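You operate a simulated robot arm through the tools that you are given. There is no shell and no other tool.

The job below is to be done with a simulated two-armed robot. You get a single attempt, and the scene is never put back.

## Task
Drop the grey cart's guard rail, cover both open cartons, raise it again.
Fine: the lids wait on the top deck; one on each carton, seated square; the cartons and the white cases stay where they are.

It is judged by the outcome, as a careful person would: the job done as asked, and still so three seconds after it is handed in. It fails if anything else is knocked over, pushed out of place, dropped, spilled or broken. Lids that push on must go on centred and level and be pressed home; caps that screw on are set level and turned clockwise until they are tight.

## Robot
Two 7-joint arms with fingered hands on one trunk that stands fixed in place. Base frame: the origin is at the foot of the trunk, x ahead of it, y to its left, z up. Lengths are in cm, angles in rad, forces in N, time in s.
The left shoulder is at [7, 13.9, 98.3], the right one opposite. With the tool pointing down near the work surface each hand reaches from about 10 to 54 cm from the base axis, measured 20 degrees to its own side. Payload 3.9 kg a hand.
The tool frame of a hand sits at the grasp point between the pads (the TCP): z along the fingers, y along the line on which they close. The tips reach 2.9 cm beyond it. The gripper opens to 10 cm; its body begins 3.4 cm behind the TCP. The gripper is a hand of 5 fingers: y runs from the thumb to the fingers, the wrist lies at [-1.5, -10.5, -17.7] in the tool frame, and closing takes about 1.5 s.
Orientation is that of the tool frame in the base frame, as a unit quaternion [w, x, y, z]. With the fingers straight down and the wrist toward the robot, the tool's x, y and z point along [0, 1, 0], [1, 0, 0] and [0, 0, -1] of the base frame.

## Interface
- The arms move only by the tool move_arm. It takes "left_targets", "right_targets" or both (then of equal length, played together; a hand with none holds still); each is a list that holds one entry, the list of rows, each a list of 6 numbers: the shift along the tool's x, y, z in cm, then the turn, a rotation vector about the tool's x, y, z in rad. In form: [[[x, y, z, wx, wy, wz], ...]]. A call has 1 to 20 rows; each row shifts and turns the commanded pose from where the row before left it, along the tool's axes as they then stand. "left_gripper" and "right_gripper" are, for a hand that has rows, the opening, from 0 (shut) to 1 (fully open), set as the call begins (left out, the last holds). Rows are played at 5 a second. More than 5 cm and 0.15 rad between two rows, or a gripper value outside its range, and nothing of the call is played. A pose out of reach is approached as far as the arm can. The call stops where the force on the tool passes 40 N (or 10 N more than at its start, if that is more) or the arm is blocked; 0.2 s more then pass. The fingers move at their own pace (about 15.3 cm/s each) and stop on an object; they squeeze with about 33 N. The grip force told is the motor's: it shows also when the fingers shut on nothing. Time passes only in rows, and 0.2 s behind the last, so rows that do not move let the fingers close. The reply holds the time, the measured pose of the TCP, the force on the tool along the base axes, the opening and the grip force, in the units named above and with some noise, with the torque about the TCP (base axes, N m) and any sound that the robot's microphone picked up.
- Cameras (640 x 400 px; columns grow to the right, rows downward): "scene" is now at [12.65, 3.45, 129.44]; the picture's right is [0.42, -0.91, 0.00], its down [-0.60, -0.28, -0.75] and it looks along [0.68, 0.31, -0.66] (base axes); focal length 250 px, centre (320, 200). "left" rides on the left gripper at [-6.6, -8.6, -12.1] in its tool frame; the picture's right is [-0.76, -0.31, 0.58], its down [0.59, -0.70, 0.40] and it looks along [0.28, 0.64, 0.71] (tool axes); focal length 247 px, centre (320, 200). "right" rides on the right gripper at [6.6, -8.6, -12.1] in its tool frame; the picture's right is [-0.76, 0.31, -0.58], its down [-0.59, -0.70, 0.40] and it looks along [-0.28, 0.64, 0.71] (tool axes); focal length 247 px, centre (320, 200). There is no depth. A picture from a camera that has moved, and an enlarged one, comes with that camera's place and axes in the base frame and with its lens.
- get_image(camera): a new picture of that camera. No time passes.
- slide_trunk(by): slides the trunk up (or, below 0, down) by that many cm; the arms and the scene camera ride with it, the base frame stays. It gives what a move gives, with no picture.
- finger_targets(index, middle, ring, little, thumb_bend, thumb_turn, hand): sets how far each is bent, from 0 (flat) to 1 (curled in); at 0.3 the hand is open as for a grip, at 0.7 the pads meet at the TCP. One left out holds its place. A second passes; each finger stops where it meets its share of the squeeze, and holds until it gets a number again. A gripper value or a shape takes the hand back. It gives what a move gives, with no picture; readings hold the bend of each and the force on index, middle, ring, little, thumb and palm. thumb_turn goes from beside the hand (0) to across from the fingers (1), as for a grip.
- set_grasp(shape, hand): the hand has 5 fingers and takes this shape, open, in about a second: jaw (thumb against the fingers, like two jaws); tri (thumb and two fingers); tip (a fingertip pinch); poke (one finger out to press); point (the index stretched); flat (the hand flat); cup (the hand cupped); fist (a fist). The gripper value then closes the fingers along that shape, each until it touches; the sizes above hold for jaw. It gives what a move gives, with no picture.
- aim_head(pan, tilt): turns the head with the scene camera to pan (to the left, within 1.501 rad either way) and tilt (down, from -0.506 to 1.204), counted from straight ahead of the robot. It gives what a move gives.
- enlarge(camera, box): a new picture of the part [left, top, right, bottom] of that camera's present view, enlarged. No time passes.
- job_done(): hands the job in; it is judged then, once.

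Places have to be worked out from the pictures, the camera data and where the tool is seen. Open the grippers and draw the arms clear of the work before you hand the job in, unless the task says otherwise.

The tools are called after "Request:" by a JSON object that holds its "api" and its "payload". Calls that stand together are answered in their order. move_arm: Moves the arms, as the interface text tells. Its arguments: {"type":"object","properties":{"left_targets":{"type":"array","items":{"type":"array","items":{"type":"array","items":{"type":"number"}}}},"left_gripper":{"type":"number"},"right_targets":{"type":"array","items":{"type":"array","items":{"type":"array","items":{"type":"number"}}}},"right_gripper":{"type":"number"}},"required":[]} The other tools are called the same way: slide_trunk (by) moves the trunk up or down; set_grasp (shape, hand) gives the hand a shape; finger_targets (index, middle, ring, little, thumb_bend, thumb_turn, hand) moves the fingers one by one; aim_head (pan, tilt) turns the head that bears the scene camera; get_image (camera) takes a picture; enlarge (camera, box) takes an enlarged picture of a part of a camera's view; job_done () hands the job in.

At the start:

```text
clock: 0.0
left_tcp_pos: [37.52, 46.73, 110.18]
left_tcp_rot: [0.0, 0.543, 0.84, -0.001]
left_force: [-0.3, 0.0, 0.0]
left_moment: [0.0, -0.01, 0.01]
left_grip_width: 10.0
left_grip_force: 0.0
left_shape: jaw
left_bend: [0.3, 0.3, 0.3, 0.3, 0.3, 0.98]
left_finger forces: [0.0, 0.1, 0.0, 0.0, 0.0, 0.0]
right_tcp_pos: [56.82, 0.06, 107.56]
right_tcp_rot: [0.001, 0.542, 0.84, 0.001]
right_force: [-0.4, 0.3, -0.5]
right_moment: [-0.02, -0.03, 0.01]
right_grip_width: 9.96
right_grip_force: 0.0
right_shape: jaw
right_bend: [0.3, 0.3, 0.3, 0.3, 0.3, 0.98]
right_finger forces: [0.0, 0.0, 0.0, 0.0, 0.0, 0.0]
trunk travel left (down, up): [-62.5, 21.5]
head pan, tilt (commanded): [0.433, 0.724]
```

scene: 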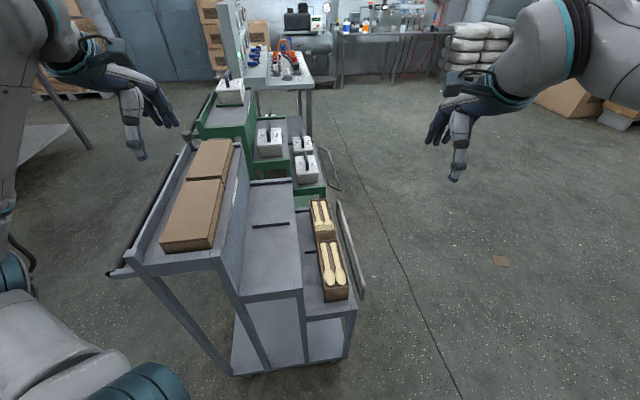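
right: 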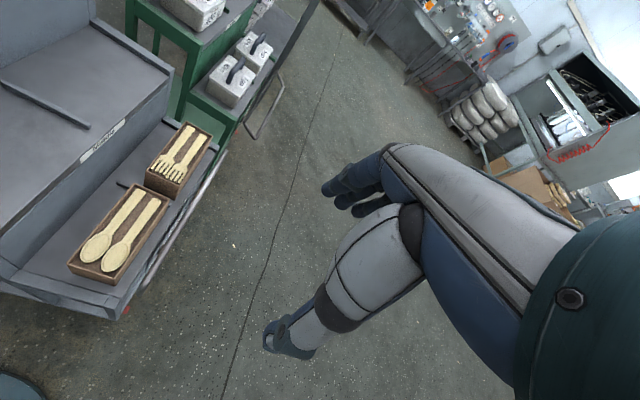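
left: 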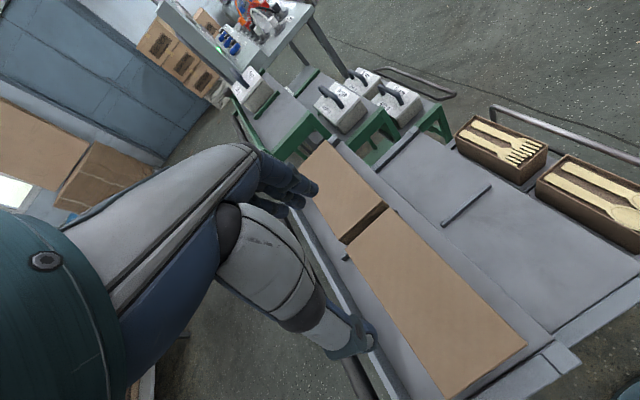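

I'll begin by looking closely at the scene: a grey stepped cart with two lids on the top deck, two open cartons on the lowest step and a guard rail beside them. I'll enlarge the cart area first.

Request:
{"api": "enlarge", "payload": {"camera": "scene", "box": [100, 120, 400, 380]}}

Request:
{"api": "enlarge", "payload": {"camera": "right", "box": [0, 50, 320, 350]}}

Request:
{"api": "enlarge", "payload": {"camera": "left", "box": [220, 40, 640, 400]}}

```text
1.54 times, centred on (250, 250) of scene
camera zoom: at [12.65, 3.45, 129.44], right [0.42, -0.91, 0.0], down [-0.6, -0.28, -0.75], along [0.68, 0.31, -0.66], focal length 384 px, centre (428, 123)
```

zoom: 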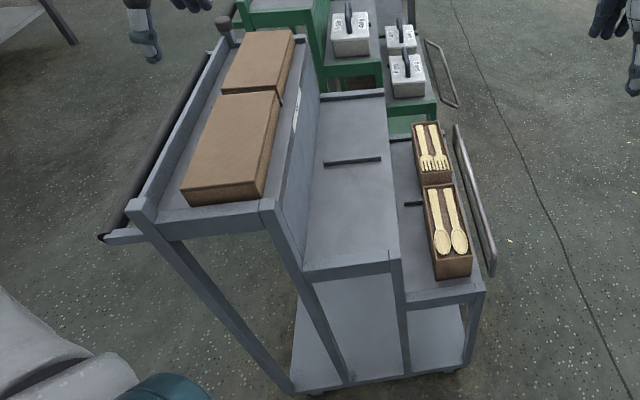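

```text
1.33 times, centred on (160, 200) of right
camera zoom: at [46.24, 2.57, 119.58], right [0.59, -0.56, 0.58], down [-0.4, -0.83, -0.4], along [0.7, 0.01, -0.71], focal length 329 px, centre (533, 200)
```

zoom: 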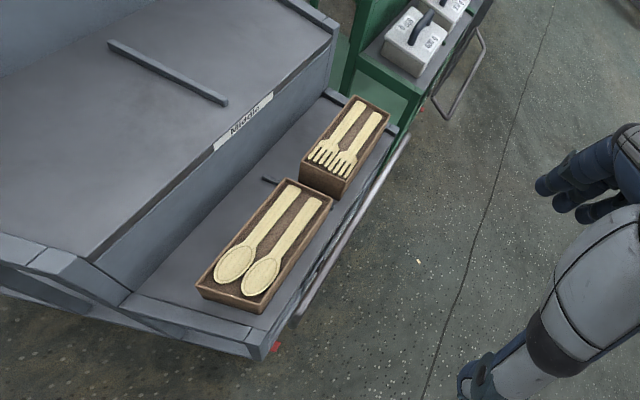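

```text
1.11 times, centred on (430, 220) of left
camera zoom: at [32.55, 37.28, 122.14], right [0.03, -0.82, -0.58], down [-0.88, 0.25, -0.4], along [0.47, 0.52, -0.71], focal length 274 px, centre (198, 178)
```

zoom: 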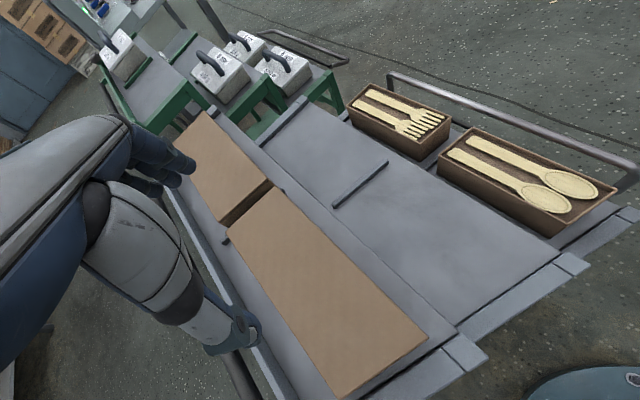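

The cartons sit on the lowest step, with the rail along their outer side. I'll zoom in much closer on the rail, its mounts, and the green cart's rail for comparison.

Request:
{"api": "enlarge", "payload": {"camera": "scene", "box": [290, 190, 380, 310]}}

Request:
{"api": "enlarge", "payload": {"camera": "left", "box": [440, 80, 640, 260]}}

Request:
{"api": "enlarge", "payload": {"camera": "right", "box": [60, 100, 260, 330]}}

Request:
{"api": "enlarge", "payload": {"camera": "scene", "box": [190, 70, 350, 210]}}

Request:
{"api": "enlarge", "payload": {"camera": "scene", "box": [100, 120, 250, 290]}}

```text
3.33 times, centred on (335, 250) of scene
camera zoom: at [12.65, 3.45, 129.44], right [0.42, -0.91, 0.0], down [-0.6, -0.28, -0.75], along [0.68, 0.31, -0.66], focal length 832 px, centre (270, 33)
```

zoom: 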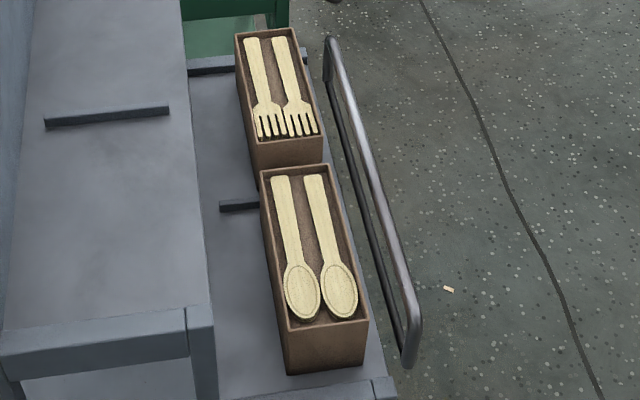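

```text
2.22 times, centred on (540, 170) of left
camera zoom: at [32.55, 37.28, 122.14], right [0.03, -0.82, -0.58], down [-0.88, 0.25, -0.4], along [0.47, 0.52, -0.71], focal length 549 px, centre (-169, 267)
```

zoom: 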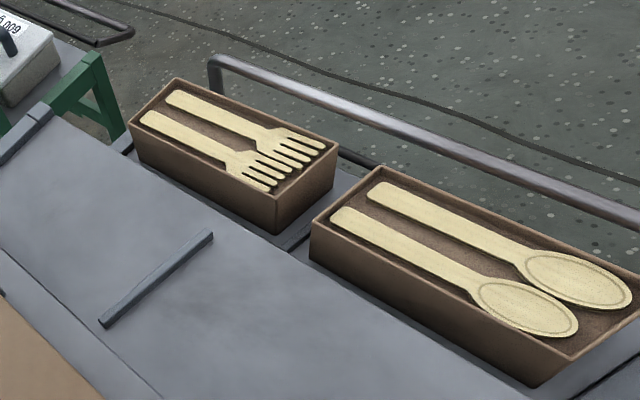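

```text
1.74 times, centred on (160, 215) of right
camera zoom: at [46.24, 2.57, 119.58], right [0.59, -0.56, 0.58], down [-0.4, -0.83, -0.4], along [0.7, 0.01, -0.71], focal length 430 px, centre (598, 174)
```

zoom: 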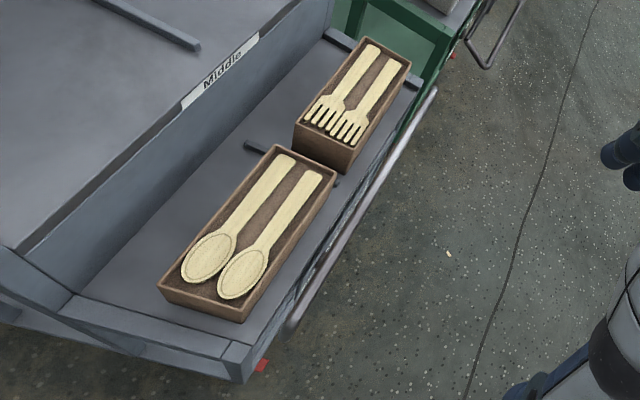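

```text
2.86 times, centred on (270, 140) of scene
camera zoom: at [12.65, 3.45, 129.44], right [0.42, -0.91, 0.0], down [-0.6, -0.28, -0.75], along [0.68, 0.31, -0.66], focal length 713 px, centre (463, 371)
```

zoom: 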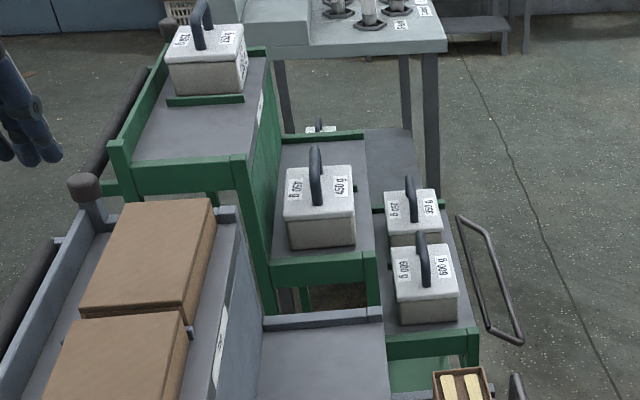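

```text
2.35 times, centred on (175, 205) of scene
camera zoom: at [12.65, 3.45, 129.44], right [0.42, -0.91, 0.0], down [-0.6, -0.28, -0.75], along [0.68, 0.31, -0.66], focal length 587 px, centre (661, 188)
```

zoom: 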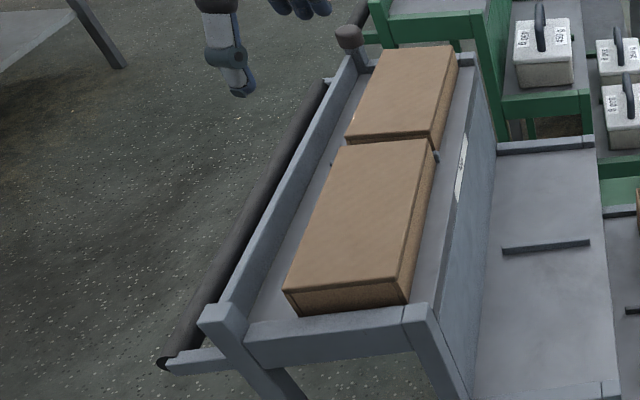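

The rail looks hinged at the deck edge and currently stands upright, with its top near z=62; the green cart's rail looks swung out. There is also a knob on a post at the far-left corner of the grey cart, so I'll zoom in on the knob and on both rails.

Request:
{"api": "enlarge", "payload": {"camera": "scene", "box": [170, 110, 230, 160]}}

Request:
{"api": "enlarge", "payload": {"camera": "scene", "box": [200, 60, 260, 110]}}

Request:
{"api": "enlarge", "payload": {"camera": "scene", "box": [305, 135, 350, 210]}}

Request:
{"api": "enlarge", "payload": {"camera": "right", "box": [220, 0, 340, 150]}}

Request:
{"api": "enlarge", "payload": {"camera": "scene", "box": [330, 255, 370, 310]}}

```text
8.00 times, centred on (200, 135) of scene
camera zoom: at [12.65, 3.45, 129.44], right [0.42, -0.91, 0.0], down [-0.6, -0.28, -0.75], along [0.68, 0.31, -0.66], focal length 1996 px, centre (1280, 720)
```

zoom: 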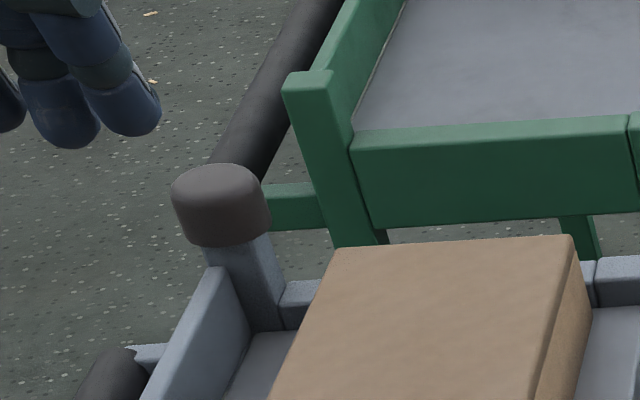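

```text
8.00 times, centred on (230, 85) of scene
camera zoom: at [12.65, 3.45, 129.44], right [0.42, -0.91, 0.0], down [-0.6, -0.28, -0.75], along [0.68, 0.31, -0.66], focal length 1996 px, centre (1040, 1120)
```

zoom: 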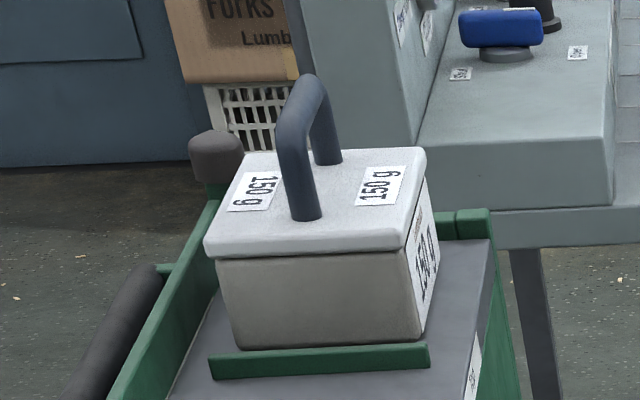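

```text
5.33 times, centred on (328, 172) of scene
camera zoom: at [12.65, 3.45, 129.44], right [0.42, -0.91, 0.0], down [-0.6, -0.28, -0.75], along [0.68, 0.31, -0.66], focal length 1331 px, centre (280, 347)
```

zoom: 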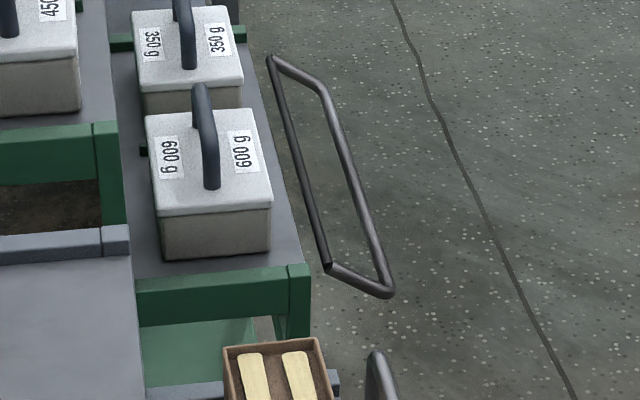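

```text
2.67 times, centred on (280, 75) of right
camera zoom: at [46.24, 2.57, 119.58], right [0.59, -0.56, 0.58], down [-0.4, -0.83, -0.4], along [0.7, 0.01, -0.71], focal length 659 px, centre (427, 533)
```

zoom: 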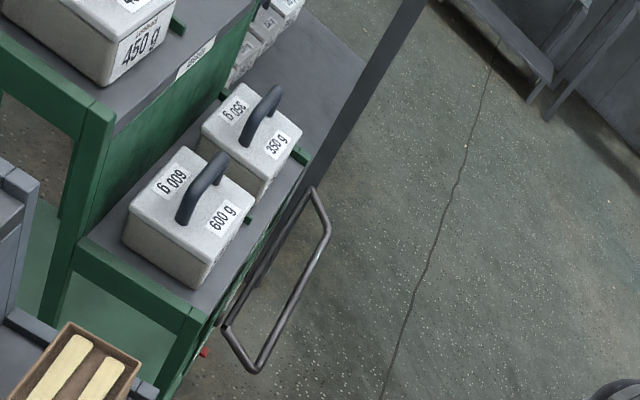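

```text
7.27 times, centred on (350, 282) of scene
camera zoom: at [12.65, 3.45, 129.44], right [0.42, -0.91, 0.0], down [-0.6, -0.28, -0.75], along [0.68, 0.31, -0.66], focal length 1815 px, centre (102, -400)
```

zoom: 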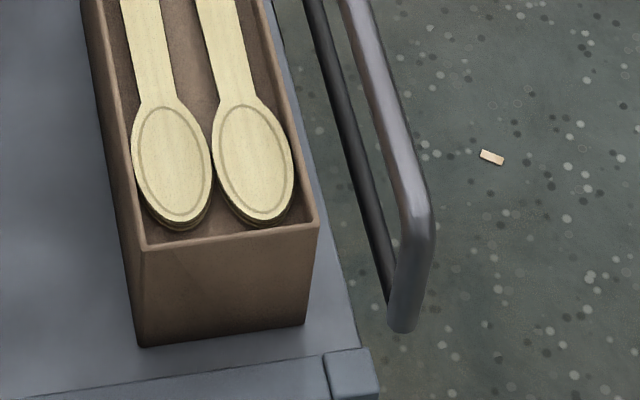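

The rail appears to hinge about its lower bar, like the green cart's rail, which looks swung out and down. Next I'll zoom in on the lids for accurate corners in both cameras.

Request:
{"api": "enlarge", "payload": {"camera": "scene", "box": [150, 130, 250, 260]}}

Request:
{"api": "enlarge", "payload": {"camera": "left", "box": [280, 130, 420, 260]}}

Request:
{"api": "enlarge", "payload": {"camera": "left", "box": [330, 220, 560, 400]}}

```text
3.08 times, centred on (200, 195) of scene
camera zoom: at [12.65, 3.45, 129.44], right [0.42, -0.91, 0.0], down [-0.6, -0.28, -0.75], along [0.68, 0.31, -0.66], focal length 768 px, centre (689, 215)
```

zoom: 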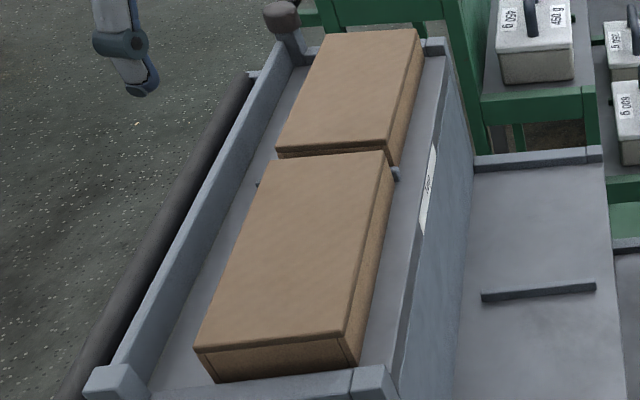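

```text
3.08 times, centred on (350, 195) of left
camera zoom: at [32.55, 37.28, 122.14], right [0.03, -0.82, -0.58], down [-0.88, 0.25, -0.4], along [0.47, 0.52, -0.71], focal length 760 px, centre (228, 215)
```

zoom: 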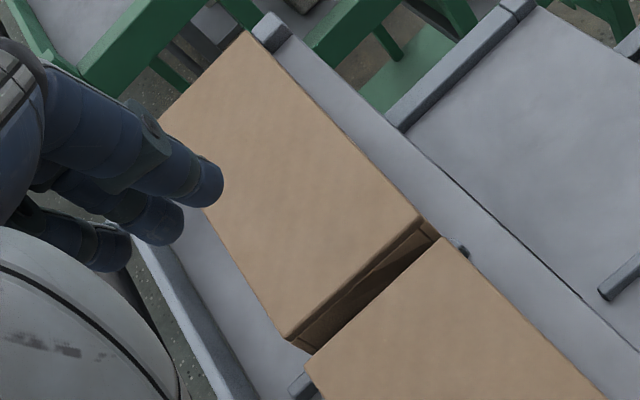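

```text
2.22 times, centred on (445, 310) of left
camera zoom: at [32.55, 37.28, 122.14], right [0.03, -0.82, -0.58], down [-0.88, 0.25, -0.4], along [0.47, 0.52, -0.71], focal length 549 px, centre (42, -44)
```

zoom: 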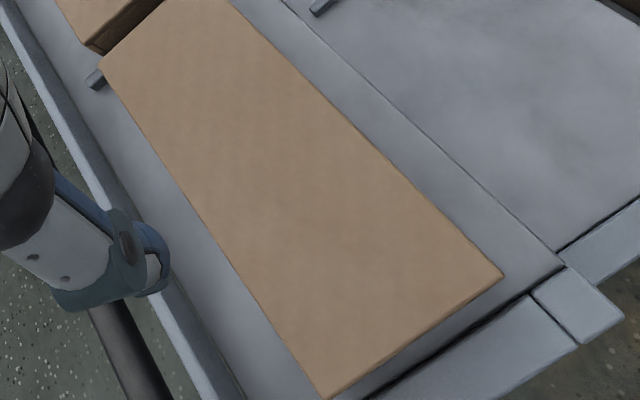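

The lids look to be about 20 × 9 cm with tops near z≈90. I'll turn the left hand so it can straddle a lid across its width (closing line across the cart), and lower the right hand outside the rail to see it better.

Request:
{"api": "move_arm", "payload": {"left_targets": [[[0, 0, 0, 0, 0, -0.1438], [0, 0, 0, 0, 0, -0.1438], [0, 0, 0, 0, 0, -0.1438], [0, 0, 0, 0, 0, -0.1438], [0, 0, 0, 0, 0, -0.1438], [0, 0, 0, 0, 0, -0.1438], [0, 0, 0, 0, 0, -0.1438], [0, 0, 0, 0, 0, -0.1438], [0, 0, 0, 0, 0, -0.1438], [0, 0, 0, 0, 0, -0.1438], [0, 0, 0, 0, 0, -0.1438], [0, 0, 0, 0, 0, -0.1438]]], "right_targets": [[[0, 0, 1.25, 0, 0, 0], [0, 0, 1.25, 0, 0, 0], [0, 0, 1.25, 0, 0, 0], [0, 0, 1.25, 0, 0, 0], [0, 0, 1.25, 0, 0, 0], [0, 0, 1.25, 0, 0, 0], [0, 0, 1.25, 0, 0, 0], [0, 0, 1.25, 0, 0, 0], [0, 0, 1.25, 0, 0, 0], [0, 0, 1.25, 0, 0, 0], [0, 0, 1.25, 0, 0, 0], [0, 0, 1.25, 0, 0, 0]]]}}

Request:
{"api": "get_image", "payload": {"camera": "scene"}}

Request:
{"api": "get_image", "payload": {"camera": "left"}}

Request:
{"api": "get_image", "payload": {"camera": "right"}}

```text
clock: 2.6
left_tcp_pos: [44.32, 47.56, 109.87]
left_tcp_rot: [0.002, -0.286, 0.958, 0.001]
left_force: [-0.2, 0.5, -0.4]
left_moment: [0.01, -0.01, -0.02]
left_grip_width: 9.97
left_grip_force: 0.1
left_shape: jaw
left_bend: [0.3, 0.3, 0.3, 0.3, 0.3, 0.98]
left_finger forces: [0.0, 0.1, 0.0, 0.0, 0.1, 0.1]
left hand out of reach, approached as far as the arm can: row 3, 4, 5, 6, 7, 8, 10
right_tcp_pos: [56.95, -0.06, 92.5]
right_tcp_rot: [0.0, 0.543, 0.84, 0.001]
right_force: [0.0, 0.3, -0.4]
right_moment: [0.05, 0.02, -0.01]
right_grip_width: 10.0
right_grip_force: 0.1
right_shape: jaw
right_bend: [0.3, 0.3, 0.3, 0.3, 0.3, 0.98]
right_finger forces: [0.0, 0.1, 0.1, 0.0, 0.0, 0.0]
trunk travel left (down, up): [-62.5, 21.5]
head pan, tilt (commanded): [0.433, 0.724]
```

```text
taken
camera scene: at [12.75, 3.23, 129.43], right [0.42, -0.91, 0.0], down [-0.6, -0.28, -0.75], along [0.68, 0.32, -0.66], focal length 250 px, centre (320, 200)
```

scene: 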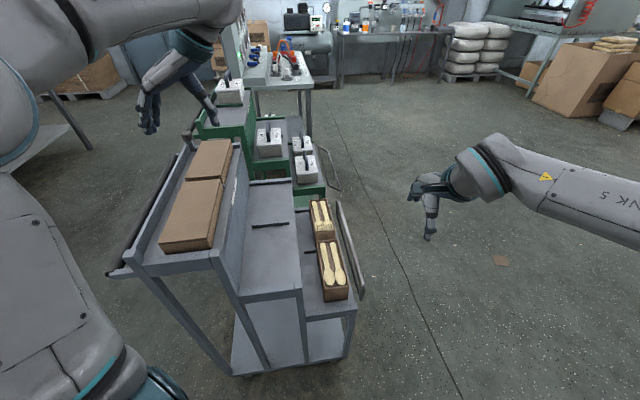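

```text
taken
camera left: at [54.52, 44.06, 121.83], right [0.8, 0.16, -0.57], down [-0.1, -0.91, -0.4], along [-0.59, 0.38, -0.71], focal length 247 px, centre (320, 200)
```

left: 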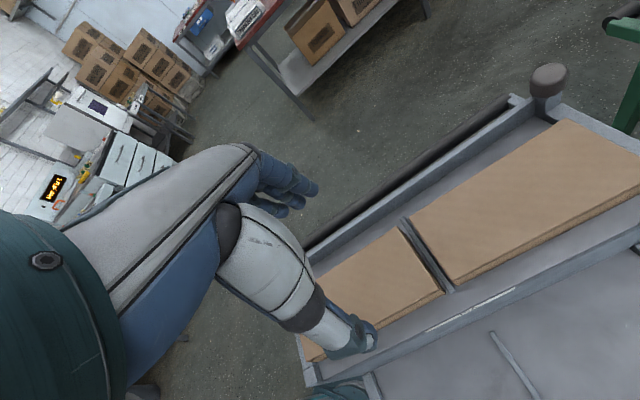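

```text
taken
camera right: at [46.38, 2.39, 104.56], right [0.59, -0.57, 0.58], down [-0.4, -0.82, -0.4], along [0.7, 0.01, -0.71], focal length 247 px, centre (320, 200)
```

right: 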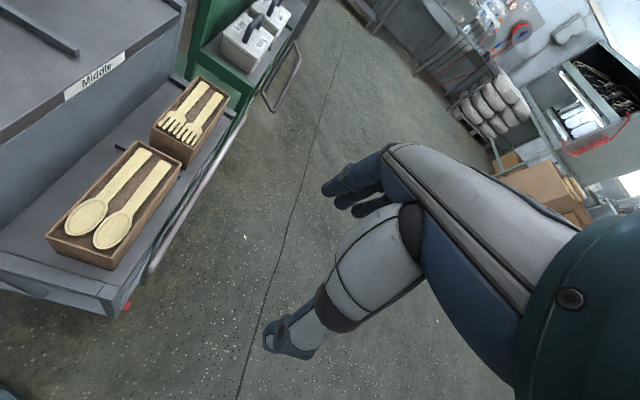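

The left hand reached the wanted heading but sits ~7 cm off; it may still be settling. I'll play a still row to read the real pose.

Request:
{"api": "move_arm", "payload": {"left_targets": [[[0, 0, 0, 0, 0, 0], [0, 0, 0, 0, 0, 0], [0, 0, 0, 0, 0, 0]]]}}

Request:
{"api": "enlarge", "payload": {"camera": "left", "box": [300, 60, 640, 380]}}

Request:
{"api": "enlarge", "payload": {"camera": "right", "box": [30, 60, 260, 320]}}

```text
clock: 3.4
left_tcp_pos: [44.17, 47.77, 109.73]
left_tcp_rot: [0.001, -0.286, 0.958, 0.0]
left_force: [0.3, -0.1, -0.1]
left_moment: [0.01, -0.02, -0.01]
left_grip_width: 9.98
left_grip_force: 0.1
left_shape: jaw
left_bend: [0.3, 0.3, 0.3, 0.3, 0.3, 0.98]
left_finger forces: [0.0, 0.0, 0.0, 0.0, 0.0, 0.1]
right_tcp_pos: [56.81, -0.02, 92.43]
right_tcp_rot: [0.001, 0.542, 0.84, 0.0]
right_force: [-0.6, 0.6, 0.3]
right_moment: [0.02, 0.03, -0.02]
right_grip_width: 9.95
right_grip_force: 0.1
right_shape: jaw
right_bend: [0.3, 0.3, 0.3, 0.3, 0.3, 0.98]
right_finger forces: [0.0, 0.0, 0.0, 0.0, 0.0, 0.0]
trunk travel left (down, up): [-62.5, 21.5]
head pan, tilt (commanded): [0.433, 0.724]
```

```text
1.25 times, centred on (470, 220) of left
camera zoom: at [54.43, 44.26, 121.75], right [0.8, 0.16, -0.58], down [-0.11, -0.91, -0.4], along [-0.59, 0.38, -0.71], focal length 309 px, centre (132, 175)
```

zoom: 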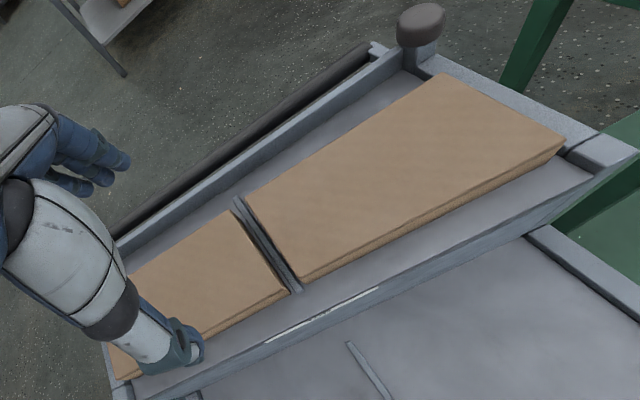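

```text
1.54 times, centred on (145, 190) of right
camera zoom: at [46.28, 2.59, 104.63], right [0.59, -0.56, 0.58], down [-0.4, -0.83, -0.4], along [0.7, 0.01, -0.71], focal length 380 px, centre (589, 215)
```

zoom: 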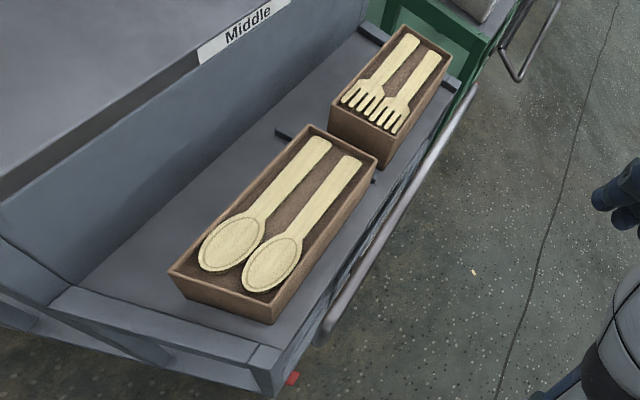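

The left pose has settled at (44.2, 47.8, 109.7), and the deck, the lids and the knob are visible. I'll zoom in on the knob and on both lids.

Request:
{"api": "enlarge", "payload": {"camera": "left", "box": [500, 50, 600, 130]}}

Request:
{"api": "enlarge", "payload": {"camera": "left", "box": [380, 110, 640, 300]}}

Request:
{"api": "enlarge", "payload": {"camera": "right", "box": [90, 200, 190, 310]}}

Request:
{"api": "enlarge", "payload": {"camera": "right", "box": [150, 90, 260, 220]}}

```text
5.00 times, centred on (550, 90) of left
camera zoom: at [54.43, 44.26, 121.75], right [0.8, 0.16, -0.58], down [-0.11, -0.91, -0.4], along [-0.59, 0.38, -0.71], focal length 1235 px, centre (-830, 750)
```

zoom: 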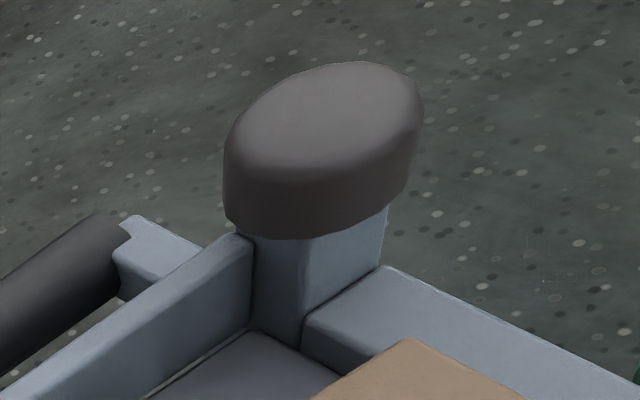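

```text
2.11 times, centred on (510, 205) of left
camera zoom: at [54.43, 44.26, 121.75], right [0.8, 0.16, -0.58], down [-0.11, -0.91, -0.4], along [-0.59, 0.38, -0.71], focal length 520 px, centre (-80, 190)
```

zoom: 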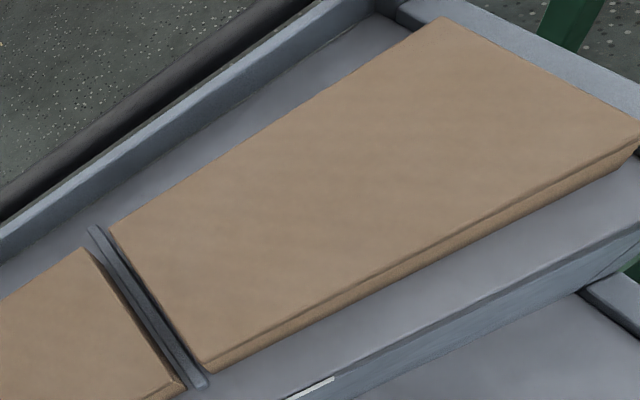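

```text
3.64 times, centred on (140, 255) of right
camera zoom: at [46.28, 2.59, 104.63], right [0.59, -0.56, 0.58], down [-0.4, -0.83, -0.4], along [0.7, 0.01, -0.71], focal length 898 px, centre (974, 0)
```

zoom: 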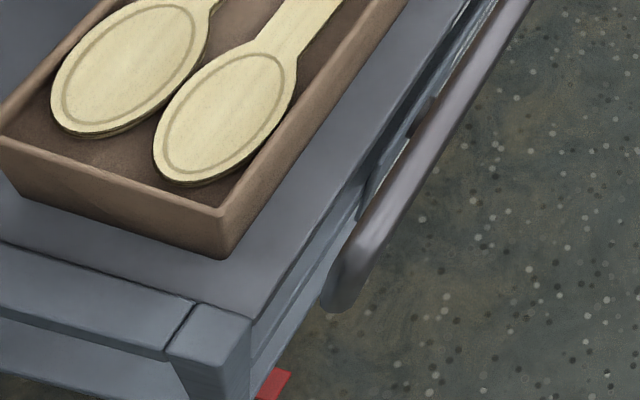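

```text
3.08 times, centred on (205, 155) of right
camera zoom: at [46.28, 2.59, 104.63], right [0.59, -0.56, 0.58], down [-0.4, -0.83, -0.4], along [0.7, 0.01, -0.71], focal length 760 px, centre (674, 338)
```

zoom: 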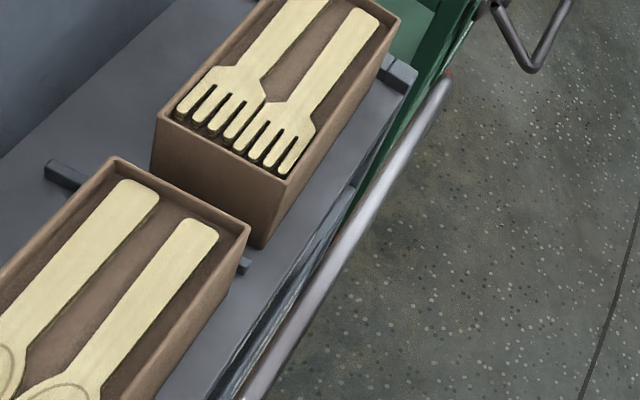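

The knob is a fixed-looking cap on a corner post, and the rail bar stands about 5 cm outside the cartons. I'll turn the right hand so its closing line lies across the rail (fingers outside, thumb inside) and check reach, still high above everything.

Request:
{"api": "move_arm", "payload": {"right_targets": [[[0, 0, 0, 0, 0, 0.1415], [0, 0, 0, 0, 0, 0.1415], [0, 0, 0, 0, 0, 0.1415], [0, 0, 0, 0, 0, 0.1415], [0, 0, 0, 0, 0, 0.1415], [0, 0, 0, 0, 0, 0.1415], [0, 0, 0, 0, 0, 0.1415], [0, 0, 0, 0, 0, 0.1415], [0, 0, 0, 0, 0, 0.1415], [0, 0, 0, 0, 0, 0.1415], [0, 0, 0, 0, 0, 0], [0, 0, 0, 0, 0, 0]]]}}

Request:
{"api": "get_image", "payload": {"camera": "scene"}}

Request:
{"api": "get_image", "payload": {"camera": "right"}}

```text
clock: 6.0
left_tcp_pos: [44.22, 47.72, 109.72]
left_tcp_rot: [0.001, -0.286, 0.958, 0.0]
left_force: [0.2, 1.4, -0.1]
left_moment: [-0.02, 0.01, 0.04]
left_grip_width: 9.98
left_grip_force: 0.0
left_shape: jaw
left_bend: [0.3, 0.3, 0.3, 0.3, 0.3, 0.98]
left_finger forces: [0.1, 0.0, 0.0, 0.0, 0.0, 0.0]
right_tcp_pos: [56.82, 0.09, 92.53]
right_tcp_rot: [0.0, 0.958, 0.286, 0.001]
right_force: [0.3, -0.1, 0.5]
right_moment: [0.0, 0.03, -0.03]
right_grip_width: 9.97
right_grip_force: 0.1
right_shape: jaw
right_bend: [0.3, 0.3, 0.3, 0.3, 0.3, 0.98]
right_finger forces: [0.0, 0.0, 0.0, 0.1, 0.1, 0.0]
trunk travel left (down, up): [-62.5, 21.5]
head pan, tilt (commanded): [0.433, 0.724]
```

```text
taken
camera scene: at [12.66, 3.47, 129.44], right [0.42, -0.91, 0.0], down [-0.6, -0.28, -0.75], along [0.68, 0.31, -0.66], focal length 250 px, centre (320, 200)
```

scene: 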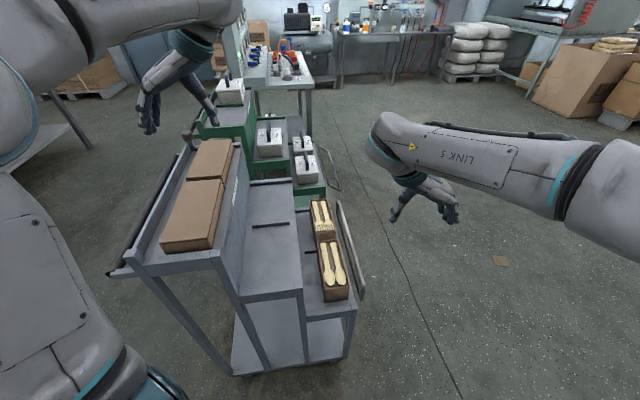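

```text
taken
camera right: at [57.58, 10.93, 104.59], right [-0.47, -0.67, 0.58], down [-0.88, 0.27, -0.4], along [0.11, -0.69, -0.71], focal length 247 px, centre (320, 200)
```

right: 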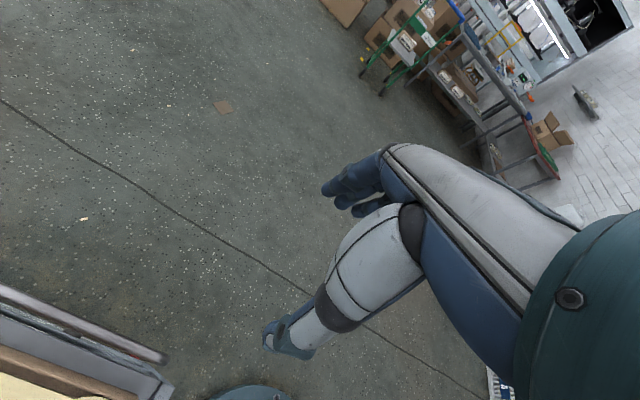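

Right hand has the wanted heading at (56.8, 0.1, 92.5). I'll test its forward reach in free air along the cart's length before committing to a plan.

Request:
{"api": "move_arm", "payload": {"right_targets": [[[2.5, 0, 0, 0, 0, 0], [2.5, 0, 0, 0, 0, 0], [2.5, 0, 0, 0, 0, 0], [2.5, 0, 0, 0, 0, 0], [2.5, 0, 0, 0, 0, 0], [2.5, 0, 0, 0, 0, 0], [2.5, 0, 0, 0, 0, 0], [2.5, 0, 0, 0, 0, 0], [0, 0, 0, 0, 0, 0]]]}}

```text
clock: 8.0
left_tcp_pos: [44.14, 47.72, 109.78]
left_tcp_rot: [0.001, -0.286, 0.958, 0.001]
left_force: [-0.4, 0.2, 0.0]
left_moment: [0.01, -0.03, 0.0]
left_grip_width: 10.0
left_grip_force: 0.0
left_shape: jaw
left_bend: [0.3, 0.3, 0.3, 0.3, 0.3, 0.98]
left_finger forces: [0.0, 0.0, 0.1, 0.0, 0.1, 0.0]
right_tcp_pos: [64.85, 5.22, 92.79]
right_tcp_rot: [0.001, 0.958, 0.286, 0.001]
right_force: [-0.4, -0.4, -0.7]
right_moment: [0.01, 0.01, -0.04]
right_grip_width: 9.98
right_grip_force: 0.0
right_shape: jaw
right_bend: [0.3, 0.3, 0.3, 0.3, 0.3, 0.98]
right_finger forces: [0.0, 0.0, 0.0, 0.0, 0.0, 0.0]
right hand out of reach, approached as far as the arm can: row 4, 5, 6, 7, 8
trunk travel left (down, up): [-62.5, 21.5]
head pan, tilt (commanded): [0.433, 0.724]
```

The right arm's usable reach to the wrist is about 59 cm from the shoulder. I'll check the view from here on the rail.

Request:
{"api": "get_image", "payload": {"camera": "right"}}

Request:
{"api": "enlarge", "payload": {"camera": "right", "box": [0, 240, 240, 400]}}

```text
taken
camera right: at [65.64, 16.06, 104.8], right [-0.47, -0.67, 0.58], down [-0.88, 0.27, -0.4], along [0.12, -0.69, -0.71], focal length 247 px, centre (320, 200)
```

right: 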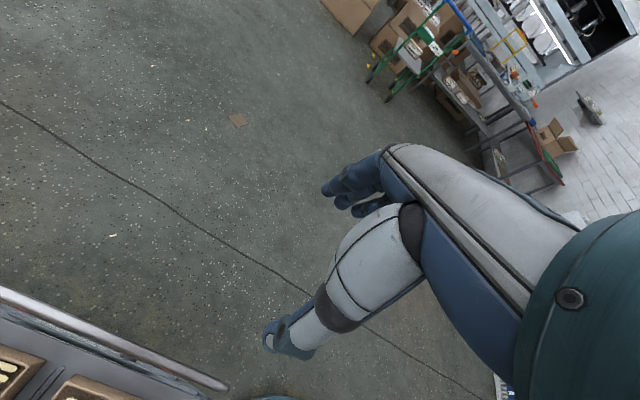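

```text
2.50 times, centred on (120, 320) of right
camera zoom: at [65.64, 16.06, 104.8], right [-0.47, -0.67, 0.58], down [-0.88, 0.27, -0.4], along [0.12, -0.69, -0.71], focal length 617 px, centre (820, -100)
```

zoom: 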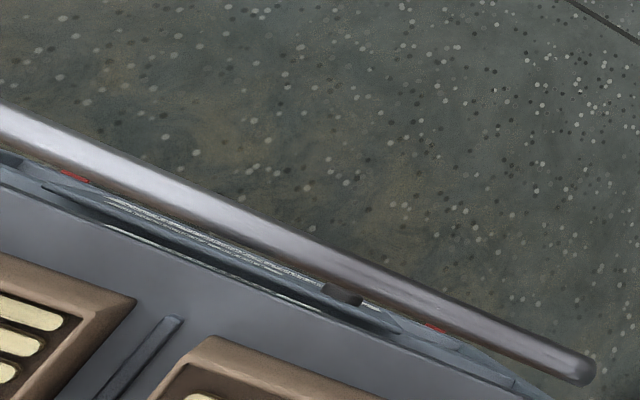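

There seems to be some bracketry behind the rail bar, so I want a side view of it. I'll swing the right hand out to the right of the rail and turn its camera toward the cart.

Request:
{"api": "move_arm", "payload": {"right_targets": [[[-2.4, 2.375, 3.2, 0, 0, 0], [-2.4, 2.375, 3.2, 0, 0, 0], [-2.4, 2.375, 3.2, 0, 0, 0], [-2.4, 2.375, 3.2, 0, 0, 0], [0, 0, 0, 0, 0, -0.15], [0, 0, 0, 0, 0, -0.15], [0, 0, 0, 0, 0, -0.15], [0, 0, 0, 0, 0, -0.15], [0, 0, 0, 0, 0, -0.15], [0, 0, 0, 0, 0, -0.15], [0, 0, 0, 0, 0, -0.15], [0, 0, 0, 0, 0, -0.15], [0, 0, 0, 0, 0, -0.15], [0, 0, 0, 0, 0, -0.15], [0, 0, 0, 0, 0, -0.15], [0, 0, 0, 0, 0, -0.15], [0, 0, 0, 0, 0, -0.15], [0, 0, 0, 0, 0, -0.15], [0, 0, 0, 0, 0, -0.15], [0, 0, 0, 0, 0, -0.15]]]}}

Request:
{"api": "get_image", "payload": {"camera": "right"}}

Request:
{"api": "get_image", "payload": {"camera": "scene"}}

```text
clock: 12.2
left_tcp_pos: [44.18, 47.74, 109.86]
left_tcp_rot: [0.001, -0.285, 0.958, 0.0]
left_force: [0.5, 0.1, 0.6]
left_moment: [0.0, 0.02, -0.05]
left_grip_width: 9.98
left_grip_force: 0.0
left_shape: jaw
left_bend: [0.3, 0.3, 0.3, 0.3, 0.3, 0.98]
left_finger forces: [0.0, 0.0, 0.0, 0.0, 0.0, 0.0]
right_tcp_pos: [62.04, -8.13, 79.97]
right_tcp_rot: [0.001, 0.463, 0.887, 0.0]
right_force: [0.3, -0.7, 0.0]
right_moment: [-0.01, -0.02, -0.04]
right_grip_width: 9.97
right_grip_force: 0.1
right_shape: jaw
right_bend: [0.3, 0.3, 0.3, 0.3, 0.3, 0.98]
right_finger forces: [0.0, 0.0, 0.0, 0.0, 0.1, 0.0]
right hand out of reach, approached as far as the arm can: row 15, 16, 17, 18, 19, 20
trunk travel left (down, up): [-62.5, 21.5]
head pan, tilt (commanded): [0.433, 0.724]
```

```text
taken
camera right: at [51.24, -7.49, 91.96], right [0.68, -0.45, 0.58], down [-0.24, -0.88, -0.4], along [0.69, 0.13, -0.71], focal length 247 px, centre (320, 200)
```

right: 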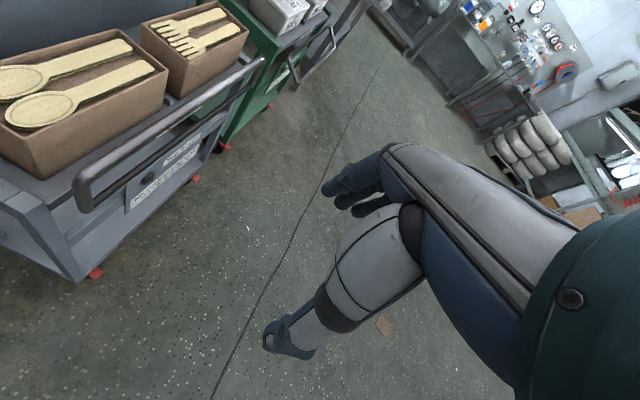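

```text
taken
camera scene: at [12.65, 3.46, 129.44], right [0.42, -0.91, 0.0], down [-0.6, -0.28, -0.75], along [0.68, 0.31, -0.66], focal length 250 px, centre (320, 200)
```

scene: 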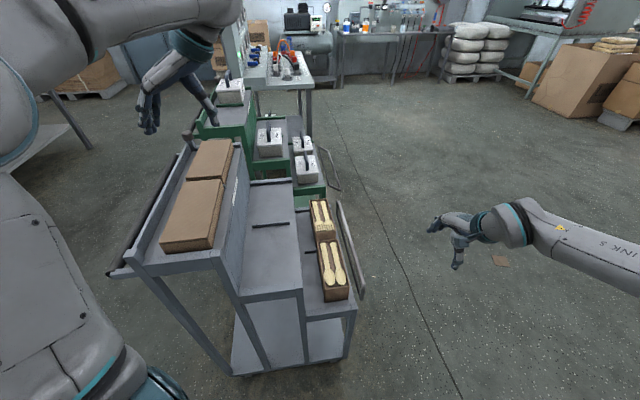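

The side of the cart carries printed labels next to the rail. I'll enlarge to read them and see the mechanism.

Request:
{"api": "enlarge", "payload": {"camera": "right", "box": [60, 40, 280, 260]}}

Request:
{"api": "enlarge", "payload": {"camera": "right", "box": [120, 110, 230, 220]}}

Request:
{"api": "enlarge", "payload": {"camera": "right", "box": [240, 0, 360, 150]}}

```text
1.82 times, centred on (170, 150) of right
camera zoom: at [51.24, -7.49, 91.96], right [0.68, -0.45, 0.58], down [-0.24, -0.88, -0.4], along [0.69, 0.13, -0.71], focal length 449 px, centre (593, 291)
```

zoom: 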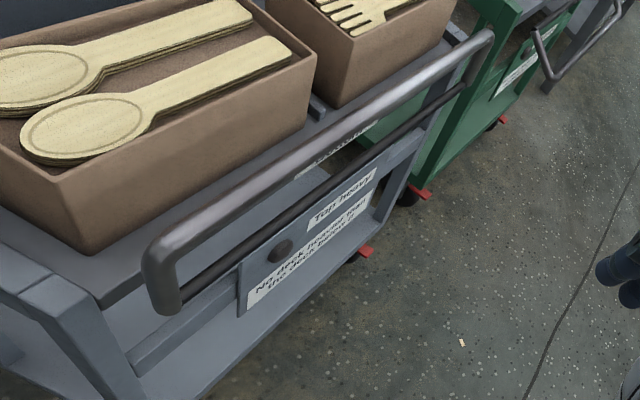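

```text
3.64 times, centred on (175, 165) of right
camera zoom: at [51.24, -7.49, 91.96], right [0.68, -0.45, 0.58], down [-0.24, -0.88, -0.4], along [0.69, 0.13, -0.71], focal length 898 px, centre (847, 327)
```

zoom: 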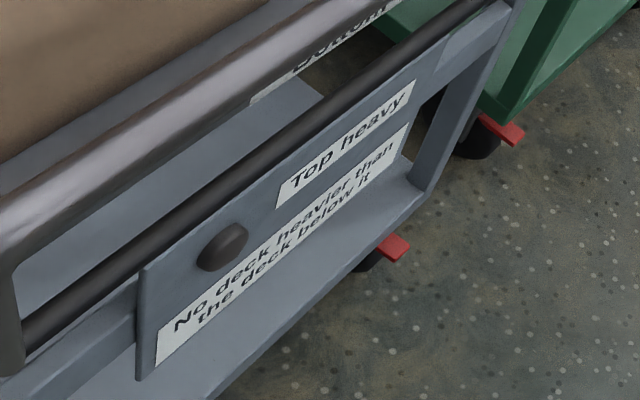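

```text
2.67 times, centred on (300, 75) of right
camera zoom: at [51.24, -7.49, 91.96], right [0.68, -0.45, 0.58], down [-0.24, -0.88, -0.4], along [0.69, 0.13, -0.71], focal length 659 px, centre (373, 533)
```

zoom: 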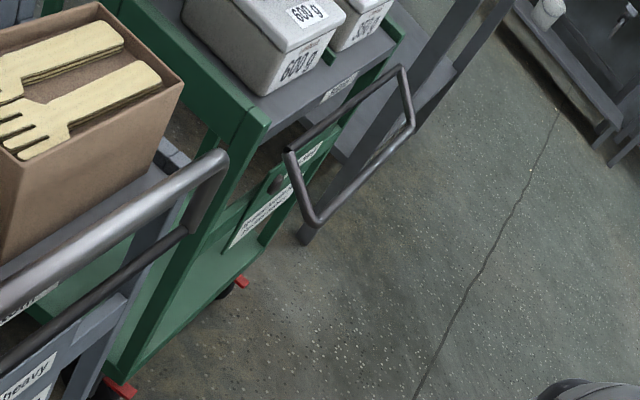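

The side panel has only printed rules and a small dark lamp or button; the rail pivots on the dark lower bar like the green cart's dropped one. I'll turn the right hand back so it straddles the bar and narrow the opening to about 4 cm, still clear of the cart.

Request:
{"api": "move_arm", "payload": {"right_targets": [[[0, 0, 0, 0, 0, 0.1455], [0, 0, 0, 0, 0, 0.1455], [0, 0, 0, 0, 0, 0.1455], [0, 0, 0, 0, 0, 0.1455], [0, 0, 0, 0, 0, 0.1455], [0, 0, 0, 0, 0, 0.1455], [0, 0, 0, 0, 0, 0.1455], [0, 0, 0, 0, 0, 0.1455], [0, 0, 0, 0, 0, 0.1455], [0, 0, 0, 0, 0, 0.1455], [0, 0, 0, 0, 0, 0.1455], [0, 0, 0, 0, 0, 0], [0, 0, 0, 0, 0, 0]]], "right_gripper": 0.4}}

```text
clock: 15.0
left_tcp_pos: [44.18, 47.66, 109.7]
left_tcp_rot: [0.001, -0.286, 0.958, 0.0]
left_force: [-0.4, -0.4, -1.0]
left_moment: [-0.01, 0.0, 0.01]
left_grip_width: 9.99
left_grip_force: 0.2
left_shape: jaw
left_bend: [0.3, 0.3, 0.3, 0.3, 0.3, 0.98]
left_finger forces: [0.0, 0.0, 0.1, 0.0, 0.0, 0.1]
right_tcp_pos: [62.06, -8.17, 79.8]
right_tcp_rot: [0.001, 0.959, 0.283, 0.001]
right_force: [0.0, -0.3, 0.4]
right_moment: [0.0, 0.0, 0.03]
right_grip_width: 4.04
right_grip_force: 0.0
right_shape: jaw
right_bend: [0.44, 0.47, 0.75, 0.52, 0.41, 1.0]
right_finger forces: [0.0, 0.2, 0.1, 0.1, 0.0, 0.1]
trunk travel left (down, up): [-62.5, 21.5]
head pan, tilt (commanded): [0.433, 0.724]
```

Request:
{"api": "get_image", "payload": {"camera": "right"}}

Request:
{"api": "enlarge", "payload": {"camera": "scene", "box": [400, 150, 540, 280]}}

```text
taken
camera right: at [62.85, 2.81, 91.95], right [-0.47, -0.67, 0.58], down [-0.88, 0.27, -0.4], along [0.11, -0.69, -0.71], focal length 247 px, centre (320, 200)
```

right: 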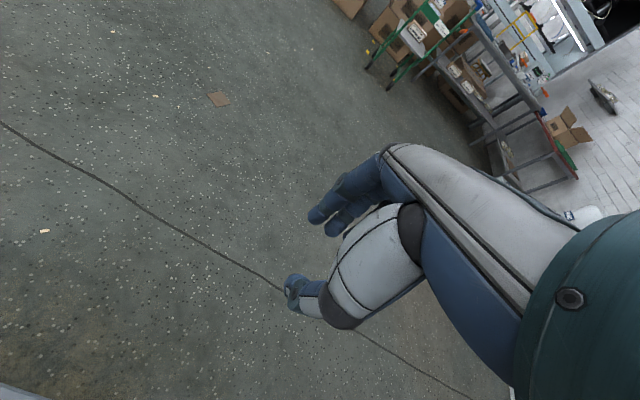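

```text
3.08 times, centred on (470, 215) of scene
camera zoom: at [12.66, 3.47, 129.44], right [0.42, -0.91, 0.0], down [-0.6, -0.28, -0.75], along [0.68, 0.31, -0.66], focal length 768 px, centre (-142, 154)
```

zoom: 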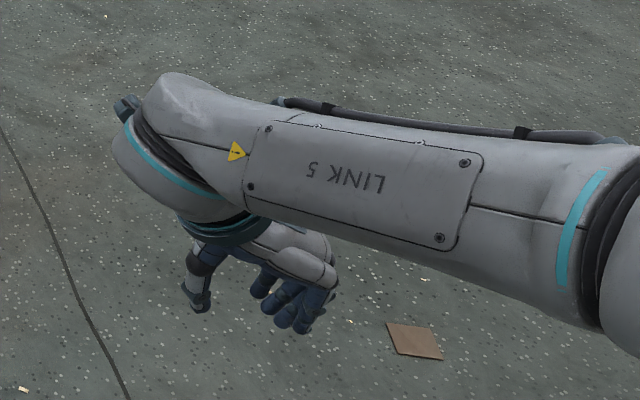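

The narrowed hand looks right. I'll bring it above the near part of the rail bar, with the tips still about 10 cm above it.

Request:
{"api": "move_arm", "payload": {"right_targets": [[[1.09, -3.57, 0.76, 0, 0, 0], [1.09, -3.57, 0.76, 0, 0, 0], [1.09, -3.57, 0.76, 0, 0, 0], [1.09, -3.57, 0.76, 0, 0, 0], [1.09, -3.57, 0.76, 0, 0, 0], [0, 0, 0, 0, 0, 0]]]}}

Request:
{"api": "get_image", "payload": {"camera": "right"}}

Request:
{"api": "enlarge", "payload": {"camera": "scene", "box": [290, 190, 430, 330]}}

```text
clock: 16.4
left_tcp_pos: [44.18, 47.69, 109.8]
left_tcp_rot: [0.001, -0.286, 0.958, 0.0]
left_force: [0.3, -0.1, 0.7]
left_moment: [0.02, -0.01, -0.01]
left_grip_width: 9.99
left_grip_force: 0.1
left_shape: jaw
left_bend: [0.3, 0.3, 0.3, 0.3, 0.3, 0.98]
left_finger forces: [0.1, 0.1, 0.1, 0.1, 0.0, 0.0]
right_tcp_pos: [56.96, 9.72, 76.12]
right_tcp_rot: [0.0, 0.959, 0.284, 0.001]
right_force: [0.1, -0.2, 0.4]
right_moment: [-0.01, 0.03, 0.03]
right_grip_width: 4.04
right_grip_force: 0.0
right_shape: jaw
right_bend: [0.44, 0.47, 0.75, 0.52, 0.41, 1.0]
right_finger forces: [0.0, 0.0, 0.0, 0.0, 0.0, 0.1]
trunk travel left (down, up): [-62.5, 21.5]
head pan, tilt (commanded): [0.433, 0.724]
```

```text
taken
camera right: at [57.76, 20.66, 88.18], right [-0.47, -0.67, 0.58], down [-0.88, 0.27, -0.4], along [0.11, -0.69, -0.71], focal length 247 px, centre (320, 200)
```

right: 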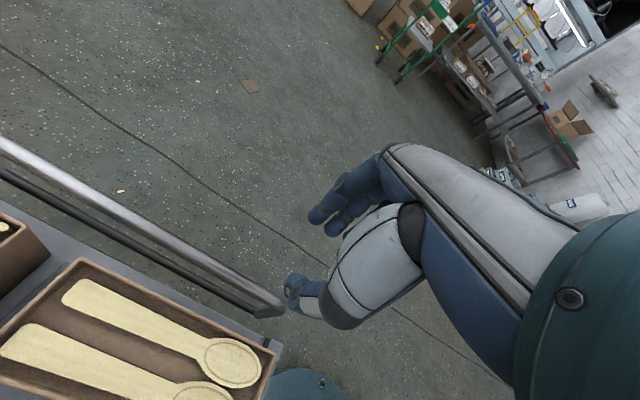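

```text
2.86 times, centred on (360, 260) of scene
camera zoom: at [12.66, 3.38, 129.44], right [0.42, -0.91, 0.0], down [-0.6, -0.28, -0.75], along [0.68, 0.31, -0.66], focal length 713 px, centre (206, 29)
```

zoom: 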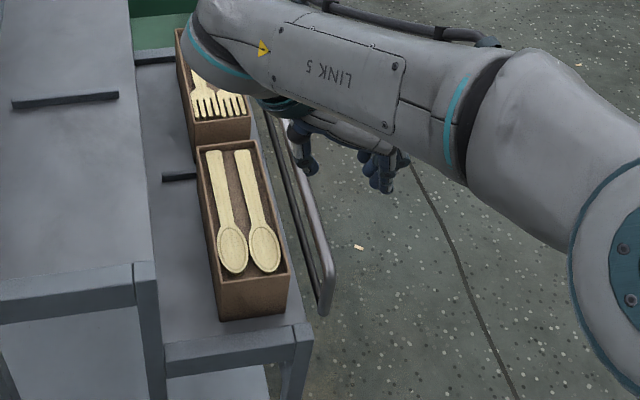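

The projected landing point of the grasp centre lies on the bar, about 5 cm from its near end. I'll descend most of the way and check again.

Request:
{"api": "move_arm", "payload": {"right_targets": [[[0, 0, 2, 0, 0, 0], [0, 0, 2, 0, 0, 0], [0, 0, 2, 0, 0, 0], [0, 0, 2, 0, 0, 0], [0, 0, 1.5, 0, 0, 0], [0, 0, 0, 0, 0, 0]]]}}

Request:
{"api": "get_image", "payload": {"camera": "right"}}

Request:
{"api": "enlarge", "payload": {"camera": "scene", "box": [290, 190, 430, 330]}}

```text
clock: 17.8
left_tcp_pos: [44.06, 47.62, 109.76]
left_tcp_rot: [0.001, -0.286, 0.958, 0.0]
left_force: [0.3, -0.5, 0.3]
left_moment: [-0.01, 0.01, 0.03]
left_grip_width: 9.99
left_grip_force: 0.0
left_shape: jaw
left_bend: [0.3, 0.3, 0.3, 0.3, 0.3, 0.98]
left_finger forces: [0.1, 0.0, 0.1, 0.1, 0.0, 0.0]
right_tcp_pos: [56.91, 9.76, 66.46]
right_tcp_rot: [0.001, 0.959, 0.284, 0.002]
right_force: [0.1, 0.5, 0.0]
right_moment: [0.01, 0.03, 0.0]
right_grip_width: 4.02
right_grip_force: 0.0
right_shape: jaw
right_bend: [0.44, 0.47, 0.75, 0.52, 0.41, 1.0]
right_finger forces: [0.1, 0.0, 0.0, 0.0, 0.1, 0.0]
trunk travel left (down, up): [-62.5, 21.5]
head pan, tilt (commanded): [0.433, 0.724]
```

```text
taken
camera right: at [57.7, 20.66, 78.65], right [-0.47, -0.67, 0.58], down [-0.88, 0.27, -0.4], along [0.11, -0.69, -0.71], focal length 247 px, centre (320, 200)
```

right: 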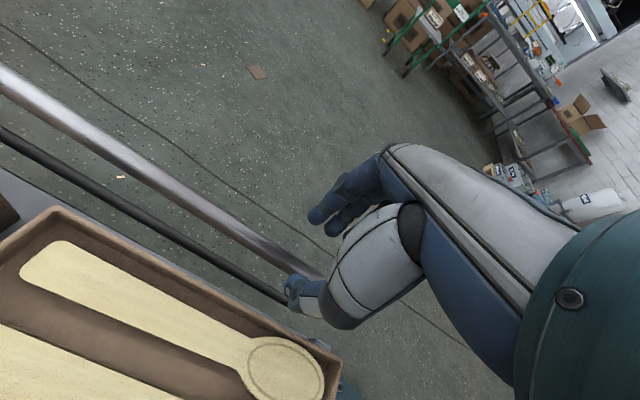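

```text
2.86 times, centred on (360, 260) of scene
camera zoom: at [12.64, 3.45, 129.44], right [0.42, -0.91, 0.0], down [-0.6, -0.28, -0.75], along [0.68, 0.31, -0.66], focal length 713 px, centre (206, 29)
```

zoom: 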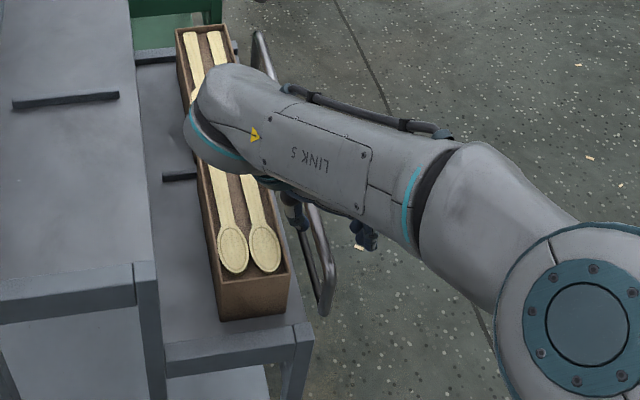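

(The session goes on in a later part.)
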